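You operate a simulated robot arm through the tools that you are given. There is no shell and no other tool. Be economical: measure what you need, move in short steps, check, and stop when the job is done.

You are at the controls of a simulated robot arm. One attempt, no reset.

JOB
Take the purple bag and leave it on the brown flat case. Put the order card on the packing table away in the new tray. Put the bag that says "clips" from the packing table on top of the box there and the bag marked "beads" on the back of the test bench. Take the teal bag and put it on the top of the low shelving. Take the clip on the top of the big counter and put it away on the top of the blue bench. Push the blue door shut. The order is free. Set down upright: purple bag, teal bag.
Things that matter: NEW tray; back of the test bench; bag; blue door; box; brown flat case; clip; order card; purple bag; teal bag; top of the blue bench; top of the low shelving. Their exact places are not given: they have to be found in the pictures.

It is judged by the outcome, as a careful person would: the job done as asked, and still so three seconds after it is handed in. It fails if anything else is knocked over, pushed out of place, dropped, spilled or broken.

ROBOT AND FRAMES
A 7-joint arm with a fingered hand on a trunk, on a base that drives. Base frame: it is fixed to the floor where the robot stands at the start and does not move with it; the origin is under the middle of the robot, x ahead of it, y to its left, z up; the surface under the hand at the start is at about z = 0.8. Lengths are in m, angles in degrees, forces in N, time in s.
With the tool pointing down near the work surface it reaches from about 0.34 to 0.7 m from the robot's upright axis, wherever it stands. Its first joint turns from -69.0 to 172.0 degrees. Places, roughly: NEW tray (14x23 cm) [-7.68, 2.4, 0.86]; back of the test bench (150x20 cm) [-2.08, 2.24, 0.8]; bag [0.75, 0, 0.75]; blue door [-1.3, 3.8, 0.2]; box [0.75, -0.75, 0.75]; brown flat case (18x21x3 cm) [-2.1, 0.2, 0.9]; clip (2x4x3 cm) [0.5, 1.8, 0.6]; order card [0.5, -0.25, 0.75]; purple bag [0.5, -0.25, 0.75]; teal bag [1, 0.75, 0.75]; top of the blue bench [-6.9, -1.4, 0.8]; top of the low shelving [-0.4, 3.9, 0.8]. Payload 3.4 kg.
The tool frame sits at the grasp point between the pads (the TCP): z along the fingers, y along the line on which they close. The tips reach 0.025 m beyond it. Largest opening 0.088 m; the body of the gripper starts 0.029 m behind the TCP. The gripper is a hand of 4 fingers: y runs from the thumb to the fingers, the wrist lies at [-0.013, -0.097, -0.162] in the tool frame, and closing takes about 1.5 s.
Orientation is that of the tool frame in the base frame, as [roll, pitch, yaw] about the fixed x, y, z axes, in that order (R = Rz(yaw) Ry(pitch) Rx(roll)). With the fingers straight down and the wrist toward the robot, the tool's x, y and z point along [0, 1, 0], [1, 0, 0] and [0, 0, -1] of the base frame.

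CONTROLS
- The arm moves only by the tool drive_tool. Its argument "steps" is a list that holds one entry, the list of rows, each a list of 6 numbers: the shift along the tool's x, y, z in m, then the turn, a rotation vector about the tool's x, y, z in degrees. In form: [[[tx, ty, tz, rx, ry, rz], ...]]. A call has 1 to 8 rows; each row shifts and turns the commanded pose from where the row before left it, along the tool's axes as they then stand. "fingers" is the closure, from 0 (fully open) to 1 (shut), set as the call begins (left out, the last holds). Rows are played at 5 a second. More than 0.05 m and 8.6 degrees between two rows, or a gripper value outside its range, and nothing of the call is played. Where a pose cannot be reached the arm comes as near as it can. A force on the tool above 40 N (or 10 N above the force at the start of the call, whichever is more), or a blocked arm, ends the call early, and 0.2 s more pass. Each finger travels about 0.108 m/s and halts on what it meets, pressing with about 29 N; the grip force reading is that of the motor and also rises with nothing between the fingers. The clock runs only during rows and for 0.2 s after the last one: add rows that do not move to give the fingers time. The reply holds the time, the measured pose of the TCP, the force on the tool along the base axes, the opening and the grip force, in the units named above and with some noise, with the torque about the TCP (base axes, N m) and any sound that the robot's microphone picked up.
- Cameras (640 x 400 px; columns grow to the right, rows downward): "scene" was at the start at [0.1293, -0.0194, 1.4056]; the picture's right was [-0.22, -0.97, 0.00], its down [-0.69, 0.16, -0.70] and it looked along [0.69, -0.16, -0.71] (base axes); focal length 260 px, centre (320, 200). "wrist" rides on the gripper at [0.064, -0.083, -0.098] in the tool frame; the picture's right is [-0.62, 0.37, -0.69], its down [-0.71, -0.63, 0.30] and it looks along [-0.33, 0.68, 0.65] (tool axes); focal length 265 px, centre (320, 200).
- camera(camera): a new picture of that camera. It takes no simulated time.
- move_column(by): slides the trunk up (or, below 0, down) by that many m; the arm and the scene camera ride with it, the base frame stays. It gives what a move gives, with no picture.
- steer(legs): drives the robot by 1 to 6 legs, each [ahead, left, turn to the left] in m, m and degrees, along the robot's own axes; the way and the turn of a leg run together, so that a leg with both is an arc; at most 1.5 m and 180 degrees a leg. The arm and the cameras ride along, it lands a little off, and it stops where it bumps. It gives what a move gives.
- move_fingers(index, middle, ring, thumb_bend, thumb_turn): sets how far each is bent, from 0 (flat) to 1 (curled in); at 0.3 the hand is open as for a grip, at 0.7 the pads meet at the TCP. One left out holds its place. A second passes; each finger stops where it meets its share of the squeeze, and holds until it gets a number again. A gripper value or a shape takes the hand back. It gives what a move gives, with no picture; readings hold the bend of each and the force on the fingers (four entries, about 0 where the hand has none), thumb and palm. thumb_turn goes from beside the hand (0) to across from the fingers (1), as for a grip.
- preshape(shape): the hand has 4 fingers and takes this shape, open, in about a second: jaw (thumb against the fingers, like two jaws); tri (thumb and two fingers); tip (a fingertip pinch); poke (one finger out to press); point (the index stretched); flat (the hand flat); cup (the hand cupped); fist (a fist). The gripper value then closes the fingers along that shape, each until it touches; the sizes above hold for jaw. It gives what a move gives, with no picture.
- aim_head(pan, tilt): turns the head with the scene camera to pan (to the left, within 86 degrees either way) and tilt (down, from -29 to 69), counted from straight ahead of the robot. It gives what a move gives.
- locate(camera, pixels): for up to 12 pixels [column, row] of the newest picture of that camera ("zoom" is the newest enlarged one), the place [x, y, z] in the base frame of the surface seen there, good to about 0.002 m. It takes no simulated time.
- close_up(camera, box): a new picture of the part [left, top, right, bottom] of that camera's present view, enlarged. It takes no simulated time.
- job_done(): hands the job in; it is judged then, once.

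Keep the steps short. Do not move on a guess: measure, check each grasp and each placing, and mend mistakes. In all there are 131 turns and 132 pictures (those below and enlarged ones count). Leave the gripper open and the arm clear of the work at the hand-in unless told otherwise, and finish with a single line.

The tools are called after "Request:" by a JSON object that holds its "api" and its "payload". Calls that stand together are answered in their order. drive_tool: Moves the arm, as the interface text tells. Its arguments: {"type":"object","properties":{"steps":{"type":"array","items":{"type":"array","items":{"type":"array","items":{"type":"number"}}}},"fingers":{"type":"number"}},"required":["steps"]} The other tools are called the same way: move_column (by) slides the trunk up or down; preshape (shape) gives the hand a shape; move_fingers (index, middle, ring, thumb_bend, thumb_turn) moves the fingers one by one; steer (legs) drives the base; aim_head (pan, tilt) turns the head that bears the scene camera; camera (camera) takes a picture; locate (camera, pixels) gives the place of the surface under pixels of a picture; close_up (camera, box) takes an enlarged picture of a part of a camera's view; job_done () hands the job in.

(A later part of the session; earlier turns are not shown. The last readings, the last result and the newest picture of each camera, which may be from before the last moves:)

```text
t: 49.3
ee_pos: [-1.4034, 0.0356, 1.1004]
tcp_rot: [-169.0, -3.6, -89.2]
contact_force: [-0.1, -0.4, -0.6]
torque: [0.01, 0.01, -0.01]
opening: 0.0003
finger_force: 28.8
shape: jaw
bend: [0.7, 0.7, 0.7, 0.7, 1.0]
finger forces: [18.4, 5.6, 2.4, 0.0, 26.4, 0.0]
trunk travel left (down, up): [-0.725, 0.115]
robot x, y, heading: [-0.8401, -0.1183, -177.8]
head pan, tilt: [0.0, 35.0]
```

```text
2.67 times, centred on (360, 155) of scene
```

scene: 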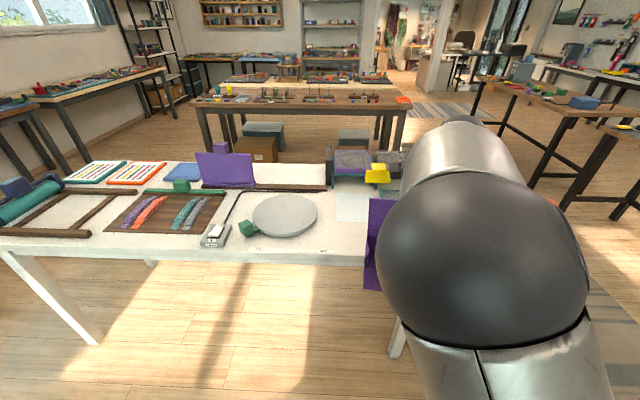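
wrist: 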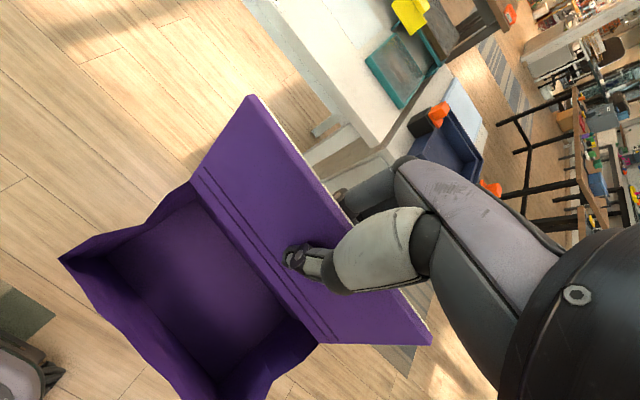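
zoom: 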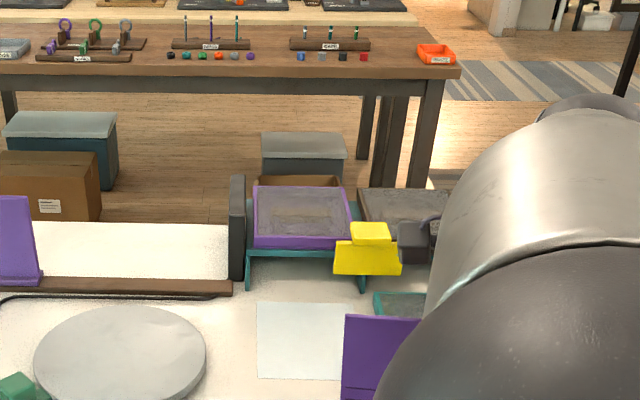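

Request:
{"api": "aim_head", "payload": {"pan": -70, "tilt": 20}}

Request:
{"api": "camera", "payload": {"camera": "scene"}}

Request:
{"api": "aim_head", "payload": {"pan": 50, "tilt": 25}}

Request:
{"api": "camera", "payload": {"camera": "scene"}}

```text
t: 50.7
ee_pos: [-1.4026, 0.0352, 1.0989]
tcp_rot: [-168.9, -3.7, -89.3]
contact_force: [0.2, 0.3, -0.9]
torque: [0.01, 0.02, -0.03]
opening: 0.0
finger_force: 29.3
shape: jaw
bend: [0.7, 0.7, 0.7, 0.7, 1.0]
finger forces: [18.4, 5.6, 2.5, 0.0, 26.4, 0.0]
trunk travel left (down, up): [-0.725, 0.115]
robot x, y, heading: [-0.8324, -0.1201, -177.6]
head pan, tilt: [-70.0, 20.0]
```

```text
96 pictures are left
```

scene: 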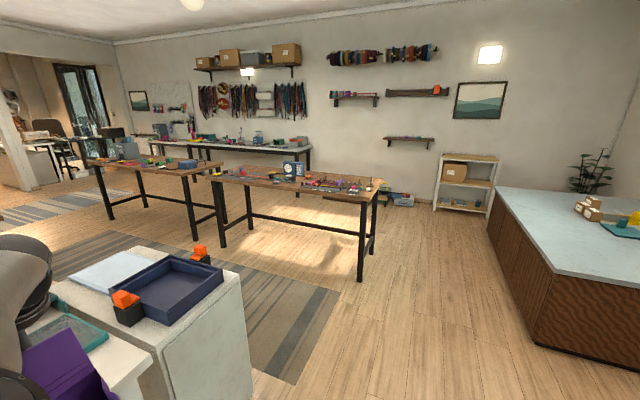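

```text
t: 52.7
ee_pos: [-1.4019, 0.0345, 1.0993]
tcp_rot: [-169.0, -3.6, -89.2]
contact_force: [0.4, -0.3, 0.0]
torque: [0.03, -0.02, 0.01]
opening: 0.0
finger_force: 29.3
shape: jaw
bend: [0.7, 0.7, 0.7, 0.7, 1.0]
finger forces: [18.4, 5.6, 2.4, 0.0, 26.4, 0.0]
trunk travel left (down, up): [-0.725, 0.115]
robot x, y, heading: [-0.8357, -0.1222, -177.6]
head pan, tilt: [50.0, 25.0]
```

```text
95 pictures are left
```

scene: 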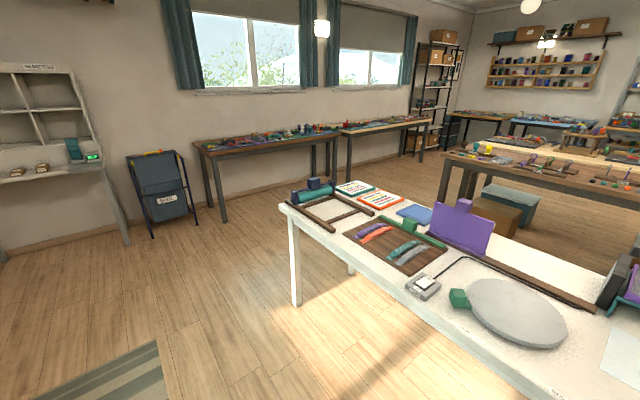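

Request:
{"api": "locate", "payload": {"camera": "scene", "pixels": [[450, 157], [600, 198], [520, 200], [630, 295], [440, 180]]}}

Request:
{"api": "aim_head", "payload": {"pan": -70, "tilt": 30}}

Request:
{"api": "camera", "payload": {"camera": "scene"}}

Request:
{"api": "locate", "payload": {"camera": "scene", "pixels": [[240, 230], [150, 300], [165, 195], [220, 130], [370, 155], [100, 115], [360, 230], [215, 170], [275, 105]]}}

```text
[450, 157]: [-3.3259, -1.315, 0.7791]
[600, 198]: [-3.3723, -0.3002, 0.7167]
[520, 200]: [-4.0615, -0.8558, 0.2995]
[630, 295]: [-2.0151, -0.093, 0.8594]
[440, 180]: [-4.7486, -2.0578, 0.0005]
```

```text
t: 54.7
ee_pos: [-1.4025, 0.0352, 1.0993]
tcp_rot: [-169.0, -3.7, -89.3]
contact_force: [0.4, 0.0, -0.4]
torque: [0.01, 0.0, -0.01]
opening: 0.0002
finger_force: 28.8
shape: jaw
bend: [0.7, 0.7, 0.7, 0.7, 1.0]
finger forces: [18.3, 5.6, 2.4, 0.0, 26.4, 0.0]
trunk travel left (down, up): [-0.725, 0.115]
robot x, y, heading: [-0.8339, -0.1214, -177.7]
head pan, tilt: [-70.0, 30.0]
```

```text
94 pictures are left
```

scene: 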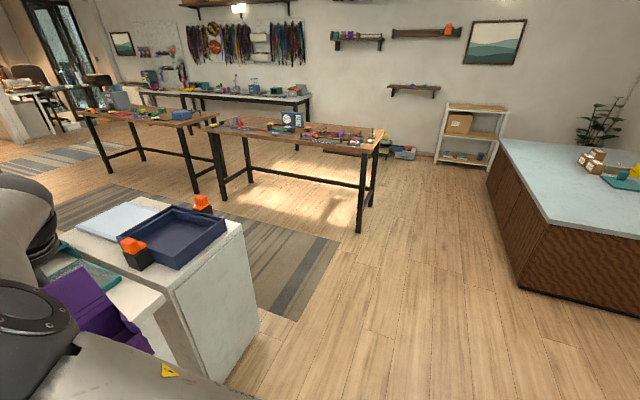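

```text
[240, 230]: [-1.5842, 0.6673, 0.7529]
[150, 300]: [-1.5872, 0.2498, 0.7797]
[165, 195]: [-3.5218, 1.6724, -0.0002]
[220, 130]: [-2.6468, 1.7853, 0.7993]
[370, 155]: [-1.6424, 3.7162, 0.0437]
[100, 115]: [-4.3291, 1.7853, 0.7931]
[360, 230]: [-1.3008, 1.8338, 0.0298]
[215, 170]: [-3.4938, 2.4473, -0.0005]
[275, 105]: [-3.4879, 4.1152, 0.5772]
```

Plan: raise the trunk, go round the right end of the white table through the 1.1 m aisle to its back side.

Request:
{"api": "move_column", "payload": {"by": 0.1}}

Request:
{"api": "steer", "payload": {"legs": [[0, -1.36, -2.3], [1.0, 0, 0], [0.9, 0, 0], [0, 0, 180]]}}

Request:
{"api": "aim_head", "payload": {"pan": -40, "tilt": 35}}

Request:
{"api": "camera", "payload": {"camera": "scene"}}

```text
t: 56.0
ee_pos: [-1.4031, 0.0342, 1.2]
tcp_rot: [-169.0, -3.6, -89.4]
contact_force: [-0.2, 0.6, -1.2]
torque: [0.0, -0.03, -0.02]
opening: 0.0
finger_force: 28.5
shape: jaw
bend: [0.7, 0.7, 0.7, 0.7, 1.0]
finger forces: [18.5, 5.5, 2.4, 0.0, 26.4, 0.0]
trunk travel left (down, up): [-0.825, 0.015]
robot x, y, heading: [-0.831, -0.1236, -177.6]
head pan, tilt: [-70.0, 30.0]
```

```text
t: 79.5
ee_pos: [-2.1998, 1.1145, 1.1989]
tcp_rot: [-168.9, -3.7, 88.2]
contact_force: [0.1, 0.8, -0.6]
torque: [0.03, -0.02, 0.01]
opening: 0.0001
finger_force: 28.8
shape: jaw
bend: [0.7, 0.7, 0.7, 0.71, 1.0]
finger forces: [18.4, 5.1, 2.3, 0.1, 25.8, 0.0]
trunk travel left (down, up): [-0.825, 0.015]
robot x, y, heading: [-2.7569, 1.2932, 0.2]
head pan, tilt: [-70.0, 30.0]
```

```text
t: 80.4
ee_pos: [-2.1985, 1.1133, 1.199]
tcp_rot: [-169.0, -3.6, 88.4]
contact_force: [-0.4, 0.6, 0.9]
torque: [-0.01, -0.01, -0.02]
opening: 0.0
finger_force: 29.1
shape: jaw
bend: [0.7, 0.7, 0.7, 0.71, 1.0]
finger forces: [18.4, 5.1, 2.3, 0.0, 25.8, 0.0]
trunk travel left (down, up): [-0.825, 0.015]
robot x, y, heading: [-2.759, 1.2958, -0.1]
head pan, tilt: [-40.0, 35.0]
```

```text
93 pictures are left
```

scene: 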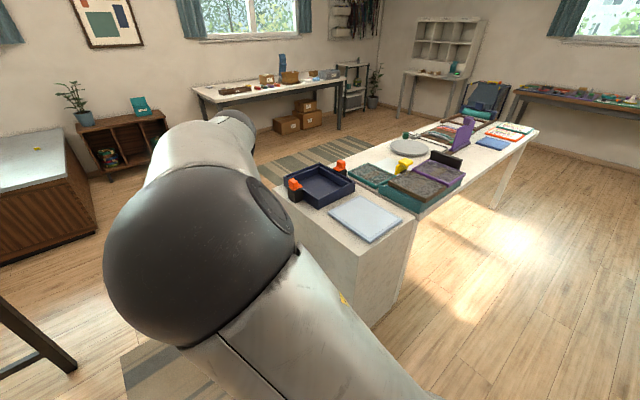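

Request:
{"api": "close_up", "payload": {"camera": "scene", "box": [260, 110, 540, 250]}}

Request:
{"api": "locate", "payload": {"camera": "scene", "pixels": [[410, 186], [370, 175], [440, 175], [420, 210], [463, 184], [355, 255], [410, 215], [365, 215]]}}

```text
2.29 times, centred on (400, 180) of scene
```

zoom: 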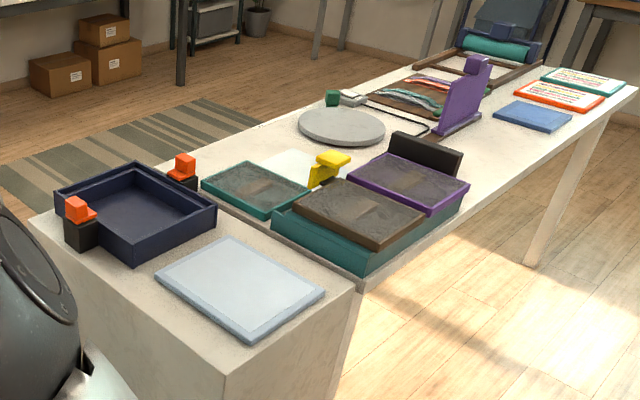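

```text
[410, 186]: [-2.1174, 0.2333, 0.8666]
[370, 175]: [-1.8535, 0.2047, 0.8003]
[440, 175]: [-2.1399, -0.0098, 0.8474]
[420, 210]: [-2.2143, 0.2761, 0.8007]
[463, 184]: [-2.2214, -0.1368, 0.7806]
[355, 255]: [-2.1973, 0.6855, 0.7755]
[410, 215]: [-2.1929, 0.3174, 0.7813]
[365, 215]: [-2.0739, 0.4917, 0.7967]
```

Request:
{"api": "locate", "payload": {"camera": "zoom", "pixels": [[345, 183], [422, 218], [380, 240], [298, 212], [360, 212], [330, 205], [395, 222], [376, 190], [410, 185], [290, 240], [425, 165], [335, 170]]}}

Request:
{"api": "steer", "payload": {"legs": [[0.0, -0.95, 0]]}}

Request:
{"api": "aim_head", "payload": {"pan": -5, "tilt": 45}}

Request:
{"api": "camera", "payload": {"camera": "scene"}}

Request:
{"api": "camera", "payload": {"camera": "wrist"}}

```text
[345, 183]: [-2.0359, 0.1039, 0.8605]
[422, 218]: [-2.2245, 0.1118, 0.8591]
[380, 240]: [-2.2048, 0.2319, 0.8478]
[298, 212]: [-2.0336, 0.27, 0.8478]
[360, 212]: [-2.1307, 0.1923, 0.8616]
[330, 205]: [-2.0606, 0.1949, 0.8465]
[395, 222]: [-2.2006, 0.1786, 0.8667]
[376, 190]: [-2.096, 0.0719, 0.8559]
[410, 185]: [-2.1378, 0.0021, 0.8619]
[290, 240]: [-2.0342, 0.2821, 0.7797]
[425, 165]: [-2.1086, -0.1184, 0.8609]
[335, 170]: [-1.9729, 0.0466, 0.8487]
```

```text
t: 85.3
ee_pos: [-2.219, 0.154, 1.1996]
tcp_rot: [-169.0, -3.6, 86.5]
contact_force: [0.2, 0.1, -0.4]
torque: [-0.02, -0.02, -0.03]
opening: 0.0
finger_force: 29.1
shape: jaw
bend: [0.7, 0.7, 0.7, 0.71, 1.0]
finger forces: [18.4, 5.2, 2.3, 0.0, 25.9, 0.0]
trunk travel left (down, up): [-0.825, 0.015]
robot x, y, heading: [-2.7743, 0.3494, -1.8]
head pan, tilt: [-40.0, 35.0]
```

```text
t: 86.4
ee_pos: [-2.2189, 0.1548, 1.1996]
tcp_rot: [-169.0, -3.6, 86.6]
contact_force: [-0.2, 0.6, 0.6]
torque: [0.0, 0.02, 0.0]
opening: 0.0
finger_force: 29.0
shape: jaw
bend: [0.7, 0.7, 0.7, 0.71, 1.0]
finger forces: [18.5, 5.1, 2.3, 0.1, 25.8, 0.0]
trunk travel left (down, up): [-0.825, 0.015]
robot x, y, heading: [-2.7754, 0.3488, -1.6]
head pan, tilt: [-5.0, 45.0]
```

```text
91 pictures are left
```

scene: 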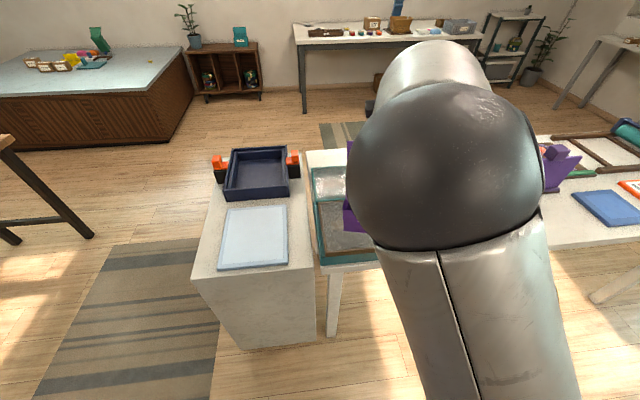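

```text
90 pictures are left
```

wrist: 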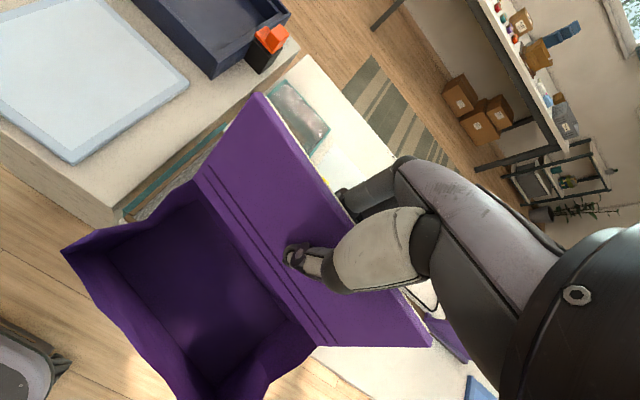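

Request:
{"api": "close_up", "payload": {"camera": "scene", "box": [280, 130, 400, 290]}}

Request:
{"api": "locate", "payload": {"camera": "zoom", "pixels": [[250, 250], [300, 265], [200, 275], [270, 215], [230, 310], [210, 235], [300, 290]]}}

```text
2.50 times, centred on (340, 210) of scene
```

zoom: 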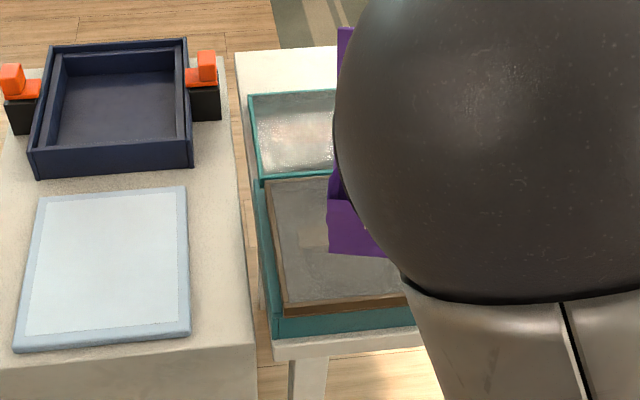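

```text
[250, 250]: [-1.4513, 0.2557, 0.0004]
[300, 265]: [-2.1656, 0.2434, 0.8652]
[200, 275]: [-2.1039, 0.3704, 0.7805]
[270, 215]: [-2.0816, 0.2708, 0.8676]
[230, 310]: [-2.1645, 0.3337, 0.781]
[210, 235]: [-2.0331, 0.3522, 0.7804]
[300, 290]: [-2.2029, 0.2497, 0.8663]
```

Request:
{"api": "steer", "payload": {"legs": [[0.13, 0.03, 1.6]]}}

Request:
{"api": "drive_tool", "payload": {"steps": [[[0, 0, 0, 0, 0, 0]]]}}

```text
t: 87.6
ee_pos: [-2.0902, 0.2015, 1.2002]
tcp_rot: [-169.1, -3.7, 88.5]
contact_force: [-0.2, -0.4, -0.9]
torque: [0.03, -0.03, 0.0]
opening: 0.0004
finger_force: 28.7
shape: jaw
bend: [0.7, 0.7, 0.7, 0.71, 1.0]
finger forces: [18.6, 5.1, 2.3, 0.1, 25.8, 0.1]
trunk travel left (down, up): [-0.825, 0.015]
robot x, y, heading: [-2.6496, 0.3793, 0.4]
head pan, tilt: [-5.0, 45.0]
```

```text
t: 88.0
ee_pos: [-2.0914, 0.2002, 1.2]
tcp_rot: [-169.1, -3.7, 88.5]
contact_force: [0.4, -0.1, -0.4]
torque: [0.01, 0.0, 0.0]
opening: 0.0
finger_force: 29.7
shape: jaw
bend: [0.7, 0.7, 0.7, 0.71, 1.0]
finger forces: [18.5, 5.1, 2.2, 0.0, 25.9, 0.0]
trunk travel left (down, up): [-0.825, 0.015]
robot x, y, heading: [-2.6548, 0.3796, 0.2]
head pan, tilt: [-5.0, 45.0]
```

Request:
{"api": "drive_tool", "payload": {"steps": [[[-0.02, 0.0216, -0.004, 0, 0, 0], [0, 0, 0, 0, 0, 0]]]}}

Request:
{"api": "move_column", "payload": {"by": -0.155}}

Request:
{"api": "camera", "payload": {"camera": "wrist"}}

Request:
{"api": "close_up", "payload": {"camera": "scene", "box": [220, 150, 420, 330]}}

```text
t: 88.6
ee_pos: [-2.0698, 0.1807, 1.1989]
tcp_rot: [-169.1, -3.6, 88.5]
contact_force: [-0.1, -0.3, 0.1]
torque: [0.01, -0.01, -0.01]
opening: 0.0
finger_force: 29.0
shape: jaw
bend: [0.7, 0.7, 0.7, 0.71, 1.0]
finger forces: [18.7, 5.0, 2.3, 0.1, 25.9, 0.1]
trunk travel left (down, up): [-0.825, 0.015]
robot x, y, heading: [-2.6479, 0.3732, 0.1]
head pan, tilt: [-5.0, 45.0]
```

```text
t: 90.4
ee_pos: [-2.0684, 0.1804, 1.0437]
tcp_rot: [-169.1, -3.7, 88.6]
contact_force: [-0.4, -0.6, -0.5]
torque: [-0.01, -0.02, 0.0]
opening: 0.0
finger_force: 29.1
shape: jaw
bend: [0.7, 0.7, 0.7, 0.71, 1.0]
finger forces: [18.7, 5.0, 2.3, 0.0, 26.0, 0.1]
trunk travel left (down, up): [-0.67, 0.17]
robot x, y, heading: [-2.6504, 0.376, 0.3]
head pan, tilt: [-5.0, 45.0]
```

```text
88 pictures are left
```

wrist: 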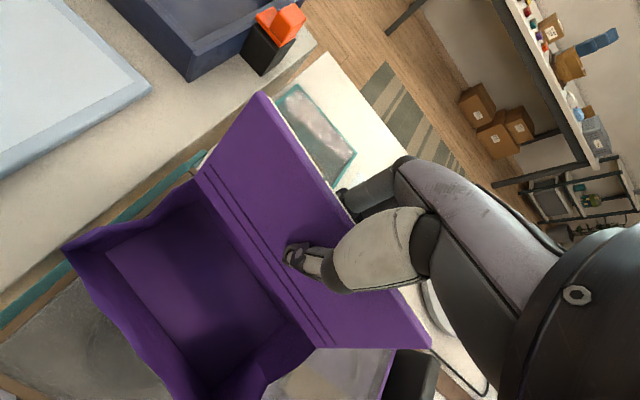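

```text
2.22 times, centred on (320, 240) of scene
```

zoom: 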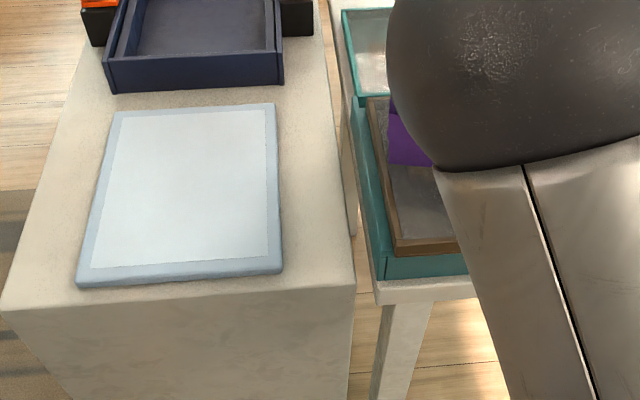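

Request:
{"api": "move_column", "payload": {"by": -0.018}}

Request:
{"api": "move_column", "payload": {"by": -0.005}}

Request:
{"api": "locate", "payload": {"camera": "wrist", "pixels": [[65, 250], [245, 395], [195, 180], [110, 330], [350, 370], [200, 280]]}}

```text
t: 91.1
ee_pos: [-2.0683, 0.1801, 1.0271]
tcp_rot: [-168.9, -3.6, 88.5]
contact_force: [0.2, 0.1, -0.4]
torque: [0.05, -0.01, -0.01]
opening: 0.0
finger_force: 29.2
shape: jaw
bend: [0.7, 0.7, 0.7, 0.71, 1.0]
finger forces: [19.4, 4.7, 2.2, 0.0, 26.2, 0.0]
trunk travel left (down, up): [-0.652, 0.188]
robot x, y, heading: [-2.6508, 0.3785, 0.4]
head pan, tilt: [-5.0, 45.0]
```

```text
t: 91.6
ee_pos: [-2.0685, 0.1798, 1.021]
tcp_rot: [-169.1, -3.6, 88.5]
contact_force: [-0.5, -1.7, 1.3]
torque: [0.1, 0.02, 0.0]
opening: 0.0
finger_force: 29.4
shape: jaw
bend: [0.7, 0.7, 0.7, 0.71, 1.0]
finger forces: [18.9, 5.1, 2.5, 0.1, 26.8, 0.0]
trunk travel left (down, up): [-0.647, 0.193]
robot x, y, heading: [-2.6498, 0.3766, 0.1]
head pan, tilt: [-5.0, 45.0]
```

```text
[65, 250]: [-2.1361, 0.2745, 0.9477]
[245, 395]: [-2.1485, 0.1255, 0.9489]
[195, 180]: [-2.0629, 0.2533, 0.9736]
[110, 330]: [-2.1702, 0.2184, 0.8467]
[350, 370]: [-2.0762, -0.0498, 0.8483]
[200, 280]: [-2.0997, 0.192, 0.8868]
```

Request:
{"api": "move_column", "payload": {"by": -0.004}}

Request:
{"api": "close_up", "payload": {"camera": "wrist", "box": [0, 120, 320, 400]}}

```text
t: 92.1
ee_pos: [-2.0687, 0.1796, 1.0193]
tcp_rot: [-169.4, -3.6, 88.6]
contact_force: [3.7, -1.9, 15.9]
torque: [0.01, -0.06, 0.0]
opening: 0.0
finger_force: 29.4
shape: jaw
bend: [0.7, 0.7, 0.7, 0.72, 1.0]
finger forces: [20.1, 6.8, 3.0, 0.0, 29.9, 0.0]
trunk travel left (down, up): [-0.643, 0.197]
robot x, y, heading: [-2.6493, 0.3769, 0.4]
head pan, tilt: [-5.0, 45.0]
```

```text
1.43 times, centred on (160, 260) of wrist
```

zoom: 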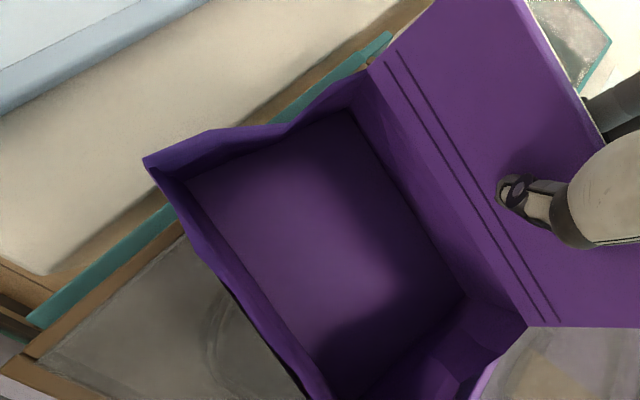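

Request:
{"api": "locate", "payload": {"camera": "zoom", "pixels": [[60, 345], [30, 345], [120, 310], [180, 280], [160, 240], [200, 380], [120, 275], [250, 170], [300, 330], [170, 340]]}}

```text
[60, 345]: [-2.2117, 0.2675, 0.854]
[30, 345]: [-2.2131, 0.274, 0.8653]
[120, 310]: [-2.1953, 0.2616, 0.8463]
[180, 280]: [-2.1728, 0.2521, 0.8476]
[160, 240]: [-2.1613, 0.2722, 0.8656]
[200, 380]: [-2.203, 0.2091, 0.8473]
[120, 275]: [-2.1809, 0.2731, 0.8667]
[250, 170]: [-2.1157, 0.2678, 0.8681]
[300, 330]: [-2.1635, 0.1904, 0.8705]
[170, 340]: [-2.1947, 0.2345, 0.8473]
```

Request:
{"api": "move_column", "payload": {"by": 0.014}}

Request:
{"api": "close_up", "payload": {"camera": "wrist", "box": [200, 280, 440, 400]}}

Request:
{"api": "locate", "payload": {"camera": "zoom", "pixels": [[205, 270], [270, 215], [330, 205], [400, 260], [230, 330], [190, 330], [140, 390], [300, 190], [260, 250]]}}

```text
t: 92.8
ee_pos: [-2.0678, 0.1807, 1.0295]
tcp_rot: [-168.9, -3.6, 88.5]
contact_force: [-0.3, -0.1, 0.2]
torque: [0.03, -0.02, 0.03]
opening: 0.0
finger_force: 28.2
shape: jaw
bend: [0.7, 0.7, 0.7, 0.71, 1.0]
finger forces: [19.3, 4.7, 2.2, 0.1, 26.0, 0.0]
trunk travel left (down, up): [-0.657, 0.183]
robot x, y, heading: [-2.6517, 0.3777, 0.4]
head pan, tilt: [-5.0, 45.0]
```

```text
2.67 times, centred on (320, 340) of wrist
```

zoom: 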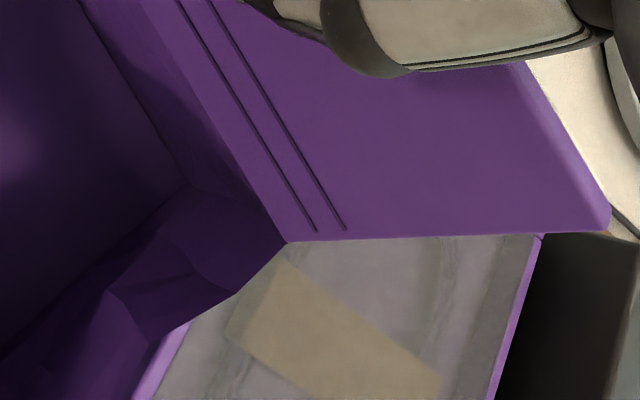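

```text
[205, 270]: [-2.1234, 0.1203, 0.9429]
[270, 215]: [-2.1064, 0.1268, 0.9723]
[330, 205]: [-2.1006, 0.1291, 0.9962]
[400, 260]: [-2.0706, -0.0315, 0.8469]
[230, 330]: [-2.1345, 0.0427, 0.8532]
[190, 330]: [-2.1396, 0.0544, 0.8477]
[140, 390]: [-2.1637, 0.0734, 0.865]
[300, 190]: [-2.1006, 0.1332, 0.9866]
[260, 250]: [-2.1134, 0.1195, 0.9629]
```

Request:
{"api": "drive_tool", "payload": {"steps": [[[-0.014, 0, 0, 0, 0, 0], [0, 0, 0, 0, 0, 0]]]}}

Request:
{"api": "move_column", "payload": {"by": -0.02}}

Request:
{"api": "move_column", "payload": {"by": -0.006}}

```text
t: 93.4
ee_pos: [-2.0692, 0.167, 1.0294]
tcp_rot: [-169.0, -3.6, 88.5]
contact_force: [-0.3, -0.2, -0.2]
torque: [-0.01, 0.02, 0.0]
opening: 0.0
finger_force: 29.0
shape: jaw
bend: [0.7, 0.7, 0.7, 0.72, 1.0]
finger forces: [19.5, 4.6, 2.0, 0.0, 26.0, 0.0]
trunk travel left (down, up): [-0.657, 0.183]
robot x, y, heading: [-2.6499, 0.3799, 0.2]
head pan, tilt: [-5.0, 45.0]
```

```text
t: 94.0
ee_pos: [-2.0708, 0.1651, 1.0167]
tcp_rot: [-169.9, -3.4, 88.5]
contact_force: [8.6, -5.3, 39.3]
torque: [0.07, -0.01, 0.07]
opening: 0.0009
finger_force: 29.3
shape: jaw
bend: [0.7, 0.7, 0.7, 0.73, 1.0]
finger forces: [22.7, 7.6, 4.0, 0.0, 38.5, 0.0]
trunk travel left (down, up): [-0.637, 0.203]
robot x, y, heading: [-2.6516, 0.3764, 0.2]
head pan, tilt: [-5.0, 45.0]
```

```text
t: 94.4
ee_pos: [-2.0688, 0.1647, 1.0165]
tcp_rot: [-170.4, -3.3, 88.4]
contact_force: [-0.4, -2.0, 21.8]
torque: [0.18, 0.32, 0.03]
opening: 0.001
finger_force: 28.8
shape: jaw
bend: [0.7, 0.7, 0.7, 0.74, 1.0]
finger forces: [22.8, 5.8, 2.9, 0.1, 39.3, 0.0]
trunk travel left (down, up): [-0.634, 0.206]
robot x, y, heading: [-2.6478, 0.3761, 0.3]
head pan, tilt: [-5.0, 45.0]
stopped: the force on the tool passed its limit at 52 N (the readings are from after the stop); the commanded pose is now the measured one
```

Firm contact at rim height even when centred: the case has a solid (clear) top. I'll relieve the pressure and open.

Request:
{"api": "move_column", "payload": {"by": 0.008}}

Request:
{"api": "camera", "payload": {"camera": "wrist"}}

```text
t: 95.0
ee_pos: [-2.0674, 0.1648, 1.0189]
tcp_rot: [-169.7, -3.6, 88.5]
contact_force: [0.5, 0.0, 0.2]
torque: [0.07, 0.0, 0.02]
opening: 0.001
finger_force: 29.2
shape: jaw
bend: [0.7, 0.7, 0.7, 0.74, 1.0]
finger forces: [20.8, 5.6, 2.1, 0.0, 28.6, 0.0]
trunk travel left (down, up): [-0.642, 0.198]
robot x, y, heading: [-2.6517, 0.3823, 0.2]
head pan, tilt: [-5.0, 45.0]
```

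```text
84 pictures are left
```

wrist: 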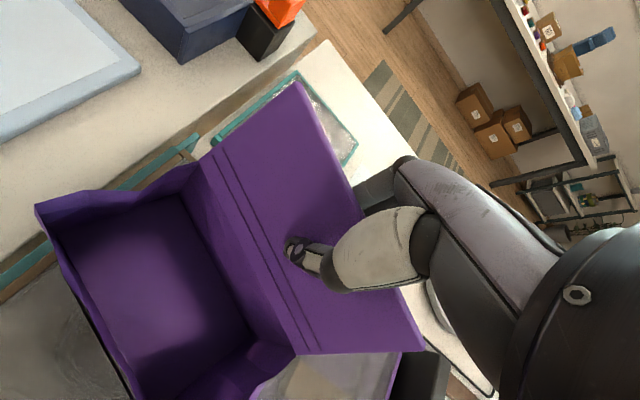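

Request:
{"api": "locate", "payload": {"camera": "wrist", "pixels": [[38, 208], [190, 170], [135, 385], [75, 240], [180, 200], [150, 350], [240, 320], [45, 290], [298, 90], [420, 345]]}}

```text
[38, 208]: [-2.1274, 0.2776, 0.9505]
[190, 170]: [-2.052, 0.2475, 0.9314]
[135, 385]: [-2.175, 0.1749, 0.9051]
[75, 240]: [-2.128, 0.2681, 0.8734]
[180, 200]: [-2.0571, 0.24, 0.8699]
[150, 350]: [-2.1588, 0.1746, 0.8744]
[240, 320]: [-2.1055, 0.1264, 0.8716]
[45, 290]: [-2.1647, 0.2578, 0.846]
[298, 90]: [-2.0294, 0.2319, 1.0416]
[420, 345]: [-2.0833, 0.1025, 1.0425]
```

Request:
{"api": "move_column", "payload": {"by": -0.002}}

Request:
{"api": "drive_tool", "payload": {"steps": [[[0, 0, 0, 0, 0, 0], [0, 0, 0, 0, 0, 0], [0, 0, 0, 0, 0, 0], [0, 0, 0, 0, 0, 0], [0, 0, 0, 0, 0, 0], [0, 0, 0, 0, 0, 0]]], "fingers": 0}}

Request:
{"api": "camera", "payload": {"camera": "wrist"}}

```text
t: 95.5
ee_pos: [-2.0663, 0.1655, 1.0176]
tcp_rot: [-169.8, -3.5, 88.4]
contact_force: [-0.3, 1.5, 2.2]
torque: [0.07, 0.03, 0.02]
opening: 0.0009
finger_force: 28.8
shape: jaw
bend: [0.7, 0.7, 0.7, 0.74, 1.0]
finger forces: [20.6, 5.6, 2.4, 0.0, 29.5, 0.0]
trunk travel left (down, up): [-0.64, 0.2]
robot x, y, heading: [-2.6526, 0.3777, 0.1]
head pan, tilt: [-5.0, 45.0]
```

```text
t: 96.9
ee_pos: [-2.0673, 0.1648, 1.0188]
tcp_rot: [-169.9, -3.5, 88.5]
contact_force: [-0.1, 0.4, -0.1]
torque: [0.0, 0.03, -0.02]
opening: 0.0874
finger_force: 0.0
shape: jaw
bend: [0.3, 0.3, 0.3, 0.3, 0.98]
finger forces: [0.0, 0.0, 0.0, 0.0, 0.1, 0.0]
trunk travel left (down, up): [-0.64, 0.2]
robot x, y, heading: [-2.651, 0.3807, 0.4]
head pan, tilt: [-5.0, 45.0]
```

```text
83 pictures are left
```

wrist: 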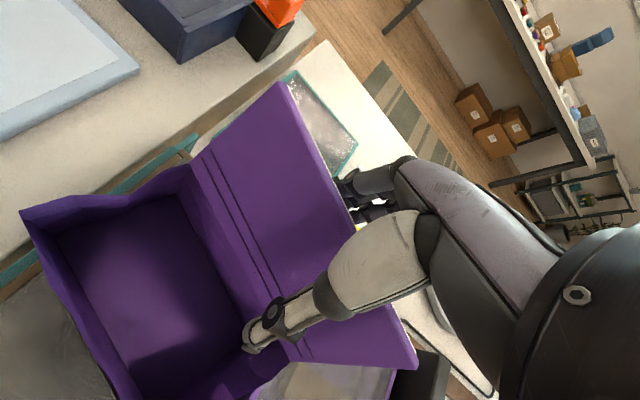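

Request:
{"api": "drive_tool", "payload": {"steps": [[[0, 0, -0.03, 0, 0, 0], [0, 0, -0.03, 0, 0, 0], [0, 0, -0.03, 0, 0, 0], [0, 0, -0.03, 0, 0, 0]]]}}

Request:
{"api": "steer", "payload": {"legs": [[-0.1, 0.9, 0]]}}

Request:
{"api": "aim_head", "payload": {"pan": -55, "tilt": 40}}

Request:
{"api": "camera", "payload": {"camera": "scene"}}

```text
t: 97.9
ee_pos: [-2.0468, 0.156, 1.134]
tcp_rot: [-169.8, -3.4, 88.6]
contact_force: [0.5, -0.2, 0.5]
torque: [0.0, 0.01, -0.01]
opening: 0.0879
finger_force: 0.2
shape: jaw
bend: [0.3, 0.3, 0.3, 0.3, 0.98]
finger forces: [0.0, 0.1, 0.1, 0.0, 0.0, 0.0]
trunk travel left (down, up): [-0.64, 0.2]
robot x, y, heading: [-2.6491, 0.3783, 0.2]
head pan, tilt: [-5.0, 45.0]
```

```text
t: 102.8
ee_pos: [-2.1501, 1.0678, 1.1323]
tcp_rot: [-169.7, -3.4, 88.1]
contact_force: [0.9, 0.6, -0.8]
torque: [0.0, -0.02, 0.03]
opening: 0.0877
finger_force: 0.1
shape: jaw
bend: [0.3, 0.3, 0.3, 0.3, 0.98]
finger forces: [0.0, 0.0, 0.0, 0.1, 0.1, 0.1]
trunk travel left (down, up): [-0.64, 0.2]
robot x, y, heading: [-2.7506, 1.2926, -0.3]
head pan, tilt: [-5.0, 45.0]
```

```text
t: 103.9
ee_pos: [-2.1501, 1.0671, 1.1321]
tcp_rot: [-169.8, -3.5, 88.0]
contact_force: [0.5, 0.2, -0.4]
torque: [-0.03, 0.0, 0.0]
opening: 0.0876
finger_force: 0.0
shape: jaw
bend: [0.3, 0.3, 0.3, 0.3, 0.98]
finger forces: [0.0, 0.0, 0.1, 0.0, 0.0, 0.1]
trunk travel left (down, up): [-0.64, 0.2]
robot x, y, heading: [-2.7519, 1.2893, -0.2]
head pan, tilt: [-55.0, 40.0]
```

```text
82 pictures are left
```

scene: 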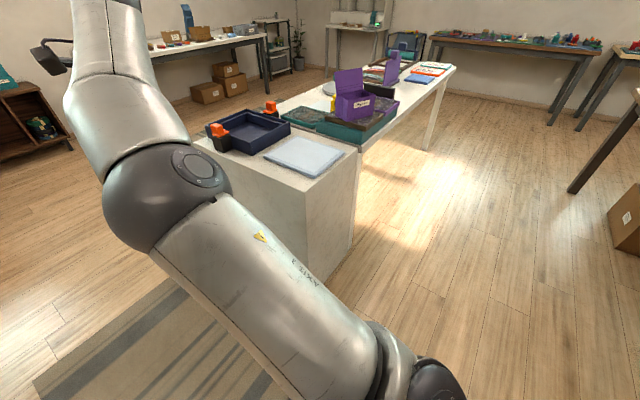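

Purple bag stands upright on the brown case. Returning to the packing table.

Request:
{"api": "steer", "payload": {"legs": [[1.0, 0, 0], [0.95, 0, 0], [0, -1.29, 0], [0.85, 0, 0]]}}

Request:
{"api": "camera", "payload": {"camera": "wrist"}}

```text
t: 123.8
ee_pos: [0.6569, -0.2235, 1.1328]
tcp_rot: [-169.8, -3.5, 87.1]
contact_force: [0.4, 0.9, 0.3]
torque: [-0.03, -0.01, 0.0]
opening: 0.0875
finger_force: 0.1
shape: jaw
bend: [0.3, 0.3, 0.3, 0.3, 0.98]
finger forces: [0.0, 0.0, 0.1, 0.1, 0.0, 0.0]
trunk travel left (down, up): [-0.64, 0.2]
robot x, y, heading: [0.0594, 0.0123, -1.1]
head pan, tilt: [-55.0, 40.0]
```

```text
81 pictures are left
```

wrist: 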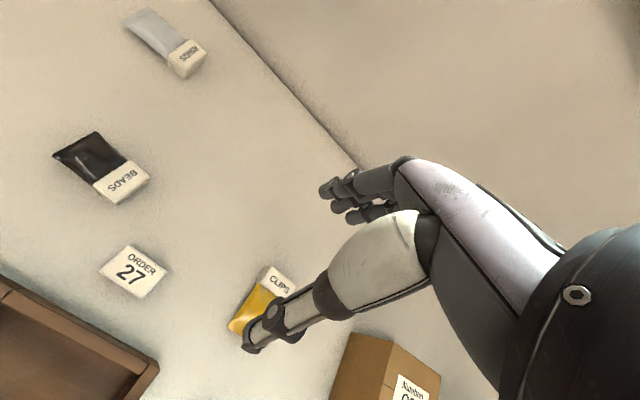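

Request:
{"api": "drive_tool", "payload": {"steps": [[[-0.0354, -0.0274, 0.005, -2, 0, 0], [-0.0354, -0.0274, 0.005, -2, 0, 0], [-0.0354, -0.0274, 0.005, -2, 0, 0], [-0.0354, -0.0274, 0.005, -2, 0, 0], [-0.0354, -0.0274, 0.005, -2, 0, 0], [0, 0, 0, 0, 0, 8], [0, 0, 0, 0, 0, 8], [0, 0, 0, 0, 0, 8]]]}}

Request:
{"api": "drive_tool", "payload": {"steps": [[[0, 0, 0, 0, 0, 8.4], [0, 0, 0, 0, 0, 8.4], [0, 0, 0, 0, 0, 8.4], [0, 0, 0, 0, 0, 8.4], [0, 0, 0, 0, 0, 8.4], [0, 0, 0, 0, 0, 8.4], [0, 0, 0, 0, 0, 8.4]]]}}

Request:
{"api": "drive_tool", "payload": {"steps": [[[0, 0, 0, 0, 8, 0], [0, 0, 0, 0, 8, 0], [0, 0, 0, 0, 8, 0], [0, 0, 0, 0, 8, 0], [0, 0, 0, 0, 8, 0]]]}}

Request:
{"api": "camera", "payload": {"camera": "wrist"}}

```text
t: 125.6
ee_pos: [0.5105, -0.3913, 1.1128]
tcp_rot: [-178.4, -3.0, 62.9]
contact_force: [-0.9, 0.6, 0.0]
torque: [0.01, -0.01, -0.01]
opening: 0.0878
finger_force: 0.0
shape: jaw
bend: [0.3, 0.3, 0.3, 0.3, 0.98]
finger forces: [0.0, 0.0, 0.0, 0.0, 0.1, 0.0]
trunk travel left (down, up): [-0.64, 0.2]
robot x, y, heading: [0.061, 0.0132, -1.1]
head pan, tilt: [-55.0, 40.0]
```

```text
t: 127.2
ee_pos: [0.5068, -0.3984, 1.1121]
tcp_rot: [-176.2, -2.4, 21.0]
contact_force: [0.2, 0.3, 0.0]
torque: [-0.03, 0.01, 0.02]
opening: 0.0877
finger_force: 0.2
shape: jaw
bend: [0.3, 0.3, 0.3, 0.3, 0.98]
finger forces: [0.0, 0.0, 0.1, 0.0, 0.0, 0.0]
out of reach, approached as far as the arm can: row 5, 6, 7
trunk travel left (down, up): [-0.64, 0.2]
robot x, y, heading: [0.056, 0.0153, -1.3]
head pan, tilt: [-55.0, 40.0]
```

```text
t: 128.4
ee_pos: [0.5018, -0.3998, 1.0887]
tcp_rot: [-175.7, -30.5, 19.1]
contact_force: [0.3, 0.2, -0.6]
torque: [-0.03, -0.02, -0.01]
opening: 0.0878
finger_force: 0.0
shape: jaw
bend: [0.3, 0.3, 0.3, 0.3, 0.98]
finger forces: [0.0, 0.1, 0.0, 0.0, 0.0, 0.0]
out of reach, approached as far as the arm can: row 1, 2, 3
trunk travel left (down, up): [-0.64, 0.2]
robot x, y, heading: [0.0607, 0.0126, -1.4]
head pan, tilt: [-55.0, 40.0]
```

```text
80 pictures are left
```

wrist: 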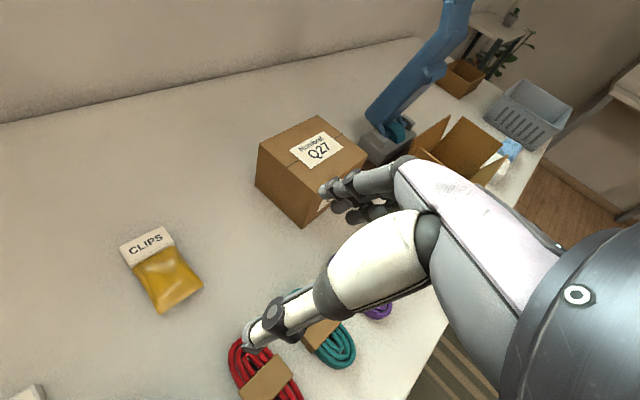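

Request:
{"api": "drive_tool", "payload": {"steps": [[[0, 0, 0, -4, 0, 6.9], [0, 0, 0, -4, 0, 6.9], [0, 0, 0, 0, 0, 0]]]}}

Request:
{"api": "drive_tool", "payload": {"steps": [[[0.005, -0.016, 0.04, 0, 0, 0], [0.005, -0.016, 0.04, 0, 0, 0], [0.005, -0.016, 0.04, 0, 0, 0], [0, 0, 0, 0, 0, 0]]]}}

```text
t: 129.2
ee_pos: [0.4455, -0.4345, 1.0585]
tcp_rot: [-176.3, -29.5, 4.0]
contact_force: [0.3, -0.3, 0.5]
torque: [0.02, 0.0, -0.01]
opening: 0.0878
finger_force: 0.1
shape: jaw
bend: [0.3, 0.3, 0.3, 0.3, 0.98]
finger forces: [0.0, 0.1, 0.0, 0.1, 0.0, 0.1]
out of reach, approached as far as the arm can: row 1, 2
trunk travel left (down, up): [-0.64, 0.2]
robot x, y, heading: [0.0571, 0.0158, -1.3]
head pan, tilt: [-55.0, 40.0]
```

```text
t: 130.2
ee_pos: [0.4696, -0.4337, 0.9598]
tcp_rot: [-175.6, -29.3, 3.2]
contact_force: [0.5, 1.0, -0.4]
torque: [0.01, 0.01, 0.0]
opening: 0.0876
finger_force: 0.1
shape: jaw
bend: [0.3, 0.3, 0.3, 0.3, 0.98]
finger forces: [0.0, 0.0, 0.0, 0.1, 0.1, 0.1]
out of reach, approached as far as the arm can: row 1, 2, 3
trunk travel left (down, up): [-0.64, 0.2]
robot x, y, heading: [0.0575, 0.0125, -1.0]
head pan, tilt: [-55.0, 40.0]
```

Request:
{"api": "drive_tool", "payload": {"steps": [[[0.01, 0, -0.01, 0, 8, 0], [0.01, 0, -0.01, 0, 8, 0], [0.01, 0, 0, 0, 8, 0], [0, 0, 0, 0, 0, 0]]]}}

Request:
{"api": "drive_tool", "payload": {"steps": [[[0, -0.02, 0.03, 0, 0, 0], [0, -0.02, 0.03, 0, 0, 0], [0, -0.02, 0.03, 0, 0, 0], [0, 0, 0, 0, 0, 0]]]}}

Request:
{"api": "camera", "payload": {"camera": "wrist"}}

```text
t: 131.2
ee_pos: [0.4845, -0.4351, 0.9941]
tcp_rot: [-174.0, -53.3, 0.4]
contact_force: [0.5, 0.0, -0.4]
torque: [0.0, -0.02, 0.0]
opening: 0.0876
finger_force: 0.1
shape: jaw
bend: [0.3, 0.3, 0.3, 0.3, 0.98]
finger forces: [0.0, 0.1, 0.0, 0.1, 0.0, 0.0]
trunk travel left (down, up): [-0.64, 0.2]
robot x, y, heading: [0.0563, 0.0115, -1.4]
head pan, tilt: [-55.0, 40.0]
```

```text
t: 132.2
ee_pos: [0.545, -0.3718, 0.9374]
tcp_rot: [-172.6, -52.6, -1.6]
contact_force: [0.3, 0.3, 0.3]
torque: [-0.03, 0.0, -0.02]
opening: 0.0878
finger_force: 0.1
shape: jaw
bend: [0.3, 0.3, 0.3, 0.3, 0.98]
finger forces: [0.0, 0.1, 0.0, 0.0, 0.0, 0.0]
trunk travel left (down, up): [-0.64, 0.2]
robot x, y, heading: [0.063, 0.0122, -1.1]
head pan, tilt: [-55.0, 40.0]
```

```text
79 pictures are left
```

wrist: 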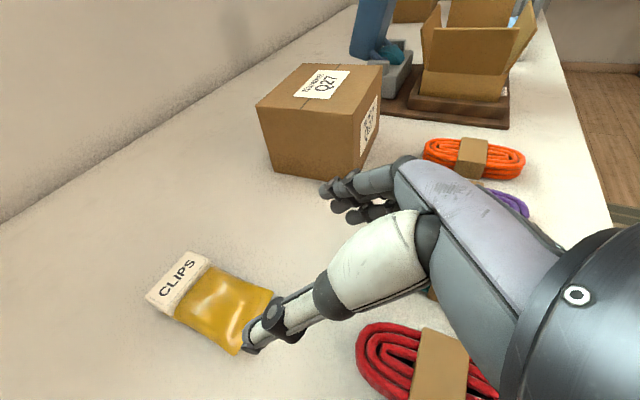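

Request:
{"api": "move_column", "payload": {"by": 0.19}}

Request:
{"api": "drive_tool", "payload": {"steps": [[[-0.0357, 0.0035, 0.027, 0, 0, 0], [-0.0357, 0.0035, 0.027, 0, 0, 0], [-0.0357, 0.0035, 0.027, 0, 0, 0], [-0.0357, 0.0035, 0.027, 0, 0, 0], [0, 0, 0, 0, -7, 0], [0, 0, 0, 0, -7, 0], [0, 0, 0, 0, -7, 0], [0, 0, 0, 0, 0, 0]]]}}

```text
t: 134.3
ee_pos: [0.5467, -0.3696, 1.1298]
tcp_rot: [-172.1, -53.2, -1.9]
contact_force: [-0.3, 0.1, -0.2]
torque: [0.0, -0.02, 0.04]
opening: 0.088
finger_force: 0.1
shape: jaw
bend: [0.3, 0.3, 0.3, 0.3, 0.98]
finger forces: [0.1, 0.0, 0.0, 0.0, 0.0, 0.0]
trunk travel left (down, up): [-0.83, 0.01]
robot x, y, heading: [0.0604, 0.0129, -1.2]
head pan, tilt: [-55.0, 40.0]
```

```text
t: 136.1
ee_pos: [0.5536, -0.368, 0.9559]
tcp_rot: [-175.6, -32.2, 2.9]
contact_force: [0.4, -0.5, -0.1]
torque: [0.01, -0.03, 0.03]
opening: 0.0877
finger_force: 0.0
shape: jaw
bend: [0.3, 0.3, 0.3, 0.3, 0.98]
finger forces: [0.0, 0.0, 0.0, 0.0, 0.0, 0.1]
trunk travel left (down, up): [-0.83, 0.01]
robot x, y, heading: [0.0632, 0.008, -0.9]
head pan, tilt: [-55.0, 40.0]
```

Request:
{"api": "drive_tool", "payload": {"steps": [[[0.02, -0.0043, 0.035, 0, 0, 0], [0.02, -0.0043, 0.035, 0, 0, 0], [0.02, -0.0043, 0.035, 0, 0, 0], [0, 0, 0, 0, 0, 0]]]}}

Request:
{"api": "camera", "payload": {"camera": "wrist"}}

```text
t: 137.1
ee_pos: [0.6553, -0.34, 0.8963]
tcp_rot: [-175.7, -32.3, 3.0]
contact_force: [-0.2, -0.3, -0.5]
torque: [0.01, 0.0, -0.02]
opening: 0.0879
finger_force: 0.1
shape: jaw
bend: [0.3, 0.3, 0.3, 0.3, 0.98]
finger forces: [0.0, 0.0, 0.0, 0.0, 0.1, 0.1]
trunk travel left (down, up): [-0.83, 0.01]
robot x, y, heading: [0.0635, 0.0108, -1.2]
head pan, tilt: [-55.0, 40.0]
```

```text
78 pictures are left
```

wrist: 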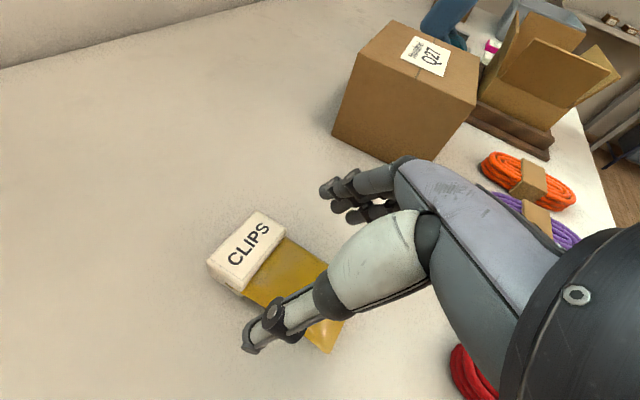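

Request:
{"api": "locate", "payload": {"camera": "wrist", "pixels": [[253, 213], [284, 238], [240, 287], [208, 264], [328, 350], [300, 300]]}}

Request:
{"api": "drive_tool", "payload": {"steps": [[[0, 0, 0, 0, -6, 0], [0, 0, 0, 0, 0, 0]]]}}

```text
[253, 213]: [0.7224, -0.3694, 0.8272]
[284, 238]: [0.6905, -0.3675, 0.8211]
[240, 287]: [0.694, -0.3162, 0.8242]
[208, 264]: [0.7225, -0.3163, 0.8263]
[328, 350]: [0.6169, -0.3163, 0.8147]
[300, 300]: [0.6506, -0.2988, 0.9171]
```

```text
t: 137.7
ee_pos: [0.6547, -0.3401, 0.897]
tcp_rot: [-175.9, -26.2, 3.5]
contact_force: [-0.1, 0.0, 0.0]
torque: [0.01, -0.01, 0.0]
opening: 0.0876
finger_force: 0.1
shape: jaw
bend: [0.3, 0.3, 0.3, 0.3, 0.98]
finger forces: [0.1, 0.0, 0.0, 0.1, 0.0, 0.0]
trunk travel left (down, up): [-0.83, 0.01]
robot x, y, heading: [0.0602, 0.0126, -1.1]
head pan, tilt: [-55.0, 40.0]
```

Request:
{"api": "drive_tool", "payload": {"steps": [[[0, 0.0037, 0.0223, 0, 0, 0], [0, 0.0037, 0.0223, 0, 0, 0], [0, 0.0037, 0.018, 0, 0, 0], [0, 0, 0, 0, 0, 0]]]}}

Request:
{"api": "camera", "payload": {"camera": "wrist"}}

```text
t: 138.7
ee_pos: [0.6858, -0.3441, 0.8426]
tcp_rot: [-176.0, -26.3, 3.5]
contact_force: [-0.5, -0.1, -0.6]
torque: [0.0, -0.04, -0.01]
opening: 0.0879
finger_force: 0.0
shape: jaw
bend: [0.3, 0.3, 0.3, 0.3, 0.98]
finger forces: [0.0, 0.0, 0.0, 0.0, 0.0, 0.0]
trunk travel left (down, up): [-0.83, 0.01]
robot x, y, heading: [0.0608, 0.0134, -1.1]
head pan, tilt: [-55.0, 40.0]
```

```text
77 pictures are left
```

wrist: 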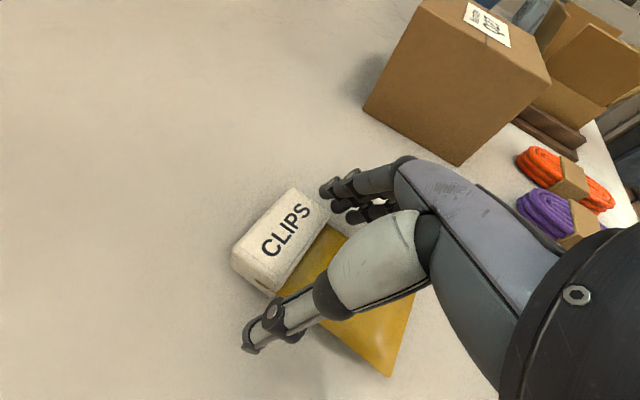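

Request:
{"api": "drive_tool", "payload": {"steps": [[[0, 0, 0.006, 0, 0, 0], [0, 0, 0, 0, 0, 0]]]}}

Request:
{"api": "drive_tool", "payload": {"steps": [[[0, 0, 0, 0, 0, 0], [0, 0, 0, 0, 0, 0], [0, 0, 0, 0, 0, 0], [0, 0, 0, 0, 0, 0], [0, 0, 0, 0, 0, 0], [0, 0, 0, 0, 0, 0], [0, 0, 0, 0, 0, 0]]], "fingers": 1}}

Request:
{"api": "camera", "payload": {"camera": "wrist"}}

```text
t: 139.3
ee_pos: [0.6874, -0.3442, 0.8375]
tcp_rot: [-176.0, -26.2, 3.5]
contact_force: [0.3, 0.9, 1.2]
torque: [0.01, 0.04, -0.03]
opening: 0.0879
finger_force: 0.1
shape: jaw
bend: [0.3, 0.3, 0.3, 0.3, 0.98]
finger forces: [0.1, 0.0, 0.1, 0.1, 0.0, 0.0]
trunk travel left (down, up): [-0.83, 0.01]
robot x, y, heading: [0.0598, 0.0142, -1.0]
head pan, tilt: [-55.0, 40.0]
```

```text
t: 140.9
ee_pos: [0.6873, -0.3434, 0.8383]
tcp_rot: [-175.8, -26.3, 3.4]
contact_force: [-0.6, 0.1, 0.3]
torque: [0.0, 0.02, -0.03]
opening: 0.0539
finger_force: 29.1
shape: jaw
bend: [0.29, 0.41, 0.38, 0.62, 0.99]
finger forces: [14.7, 8.1, 3.4, 0.0, 26.3, 0.1]
trunk travel left (down, up): [-0.83, 0.01]
robot x, y, heading: [0.0573, 0.0136, -1.0]
head pan, tilt: [-55.0, 40.0]
```

```text
76 pictures are left
```

wrist: 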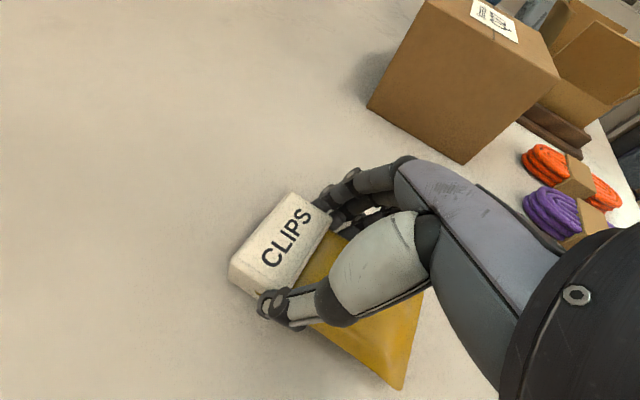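

Request:
{"api": "drive_tool", "payload": {"steps": [[[0.0177, -0.0026, -0.0358, 0, 0, 0], [0.0177, -0.0026, -0.0358, 0, 0, 0], [0.0177, -0.0026, -0.0358, 0, 0, 0], [0.0177, -0.0026, -0.0358, 0, 0, 0], [0, 0, 0, 0, 0, 0]]]}}

Request:
{"api": "camera", "payload": {"camera": "wrist"}}

```text
t: 142.1
ee_pos: [0.6827, -0.3453, 0.9994]
tcp_rot: [-175.8, -26.2, 3.4]
contact_force: [-1.1, 1.1, -0.8]
torque: [0.01, -0.02, -0.01]
opening: 0.0541
finger_force: 29.6
shape: jaw
bend: [0.29, 0.41, 0.39, 0.62, 0.99]
finger forces: [14.7, 8.0, 3.5, 0.0, 26.3, 0.0]
trunk travel left (down, up): [-0.83, 0.01]
robot x, y, heading: [0.0572, 0.0133, -1.3]
head pan, tilt: [-55.0, 40.0]
```

```text
75 pictures are left
```

wrist: 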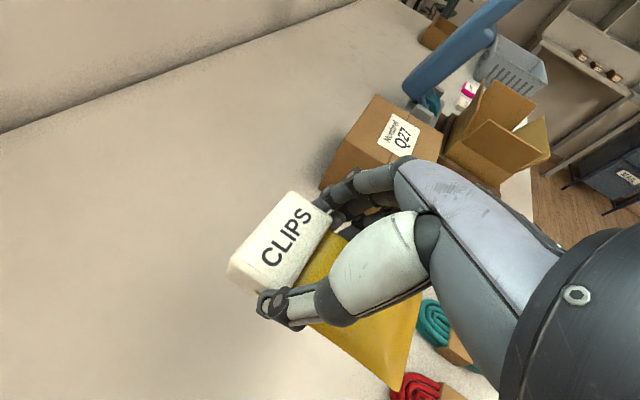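

Request:
{"api": "close_up", "payload": {"camera": "wrist", "box": [300, 70, 480, 210]}}

Request:
{"api": "locate", "payload": {"camera": "zoom", "pixels": [[265, 95], [485, 220], [95, 365], [360, 200], [230, 280], [160, 270], [400, 270]]}}

```text
2.86 times, centred on (390, 140) of wrist
```

zoom: 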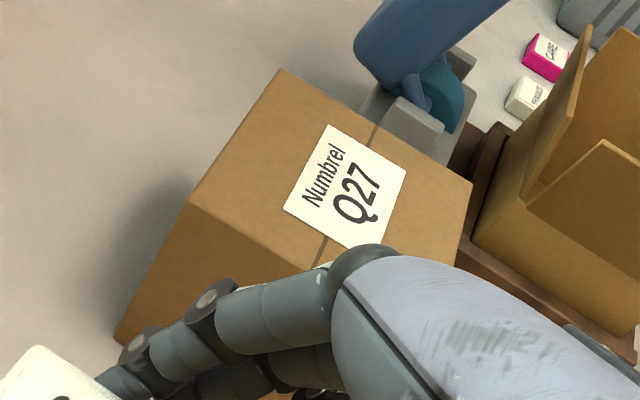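

```text
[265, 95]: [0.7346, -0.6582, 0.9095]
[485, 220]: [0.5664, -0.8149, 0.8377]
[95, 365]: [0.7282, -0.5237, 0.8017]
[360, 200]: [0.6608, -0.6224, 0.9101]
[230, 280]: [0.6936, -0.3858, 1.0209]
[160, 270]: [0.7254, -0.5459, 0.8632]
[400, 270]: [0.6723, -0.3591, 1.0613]
```

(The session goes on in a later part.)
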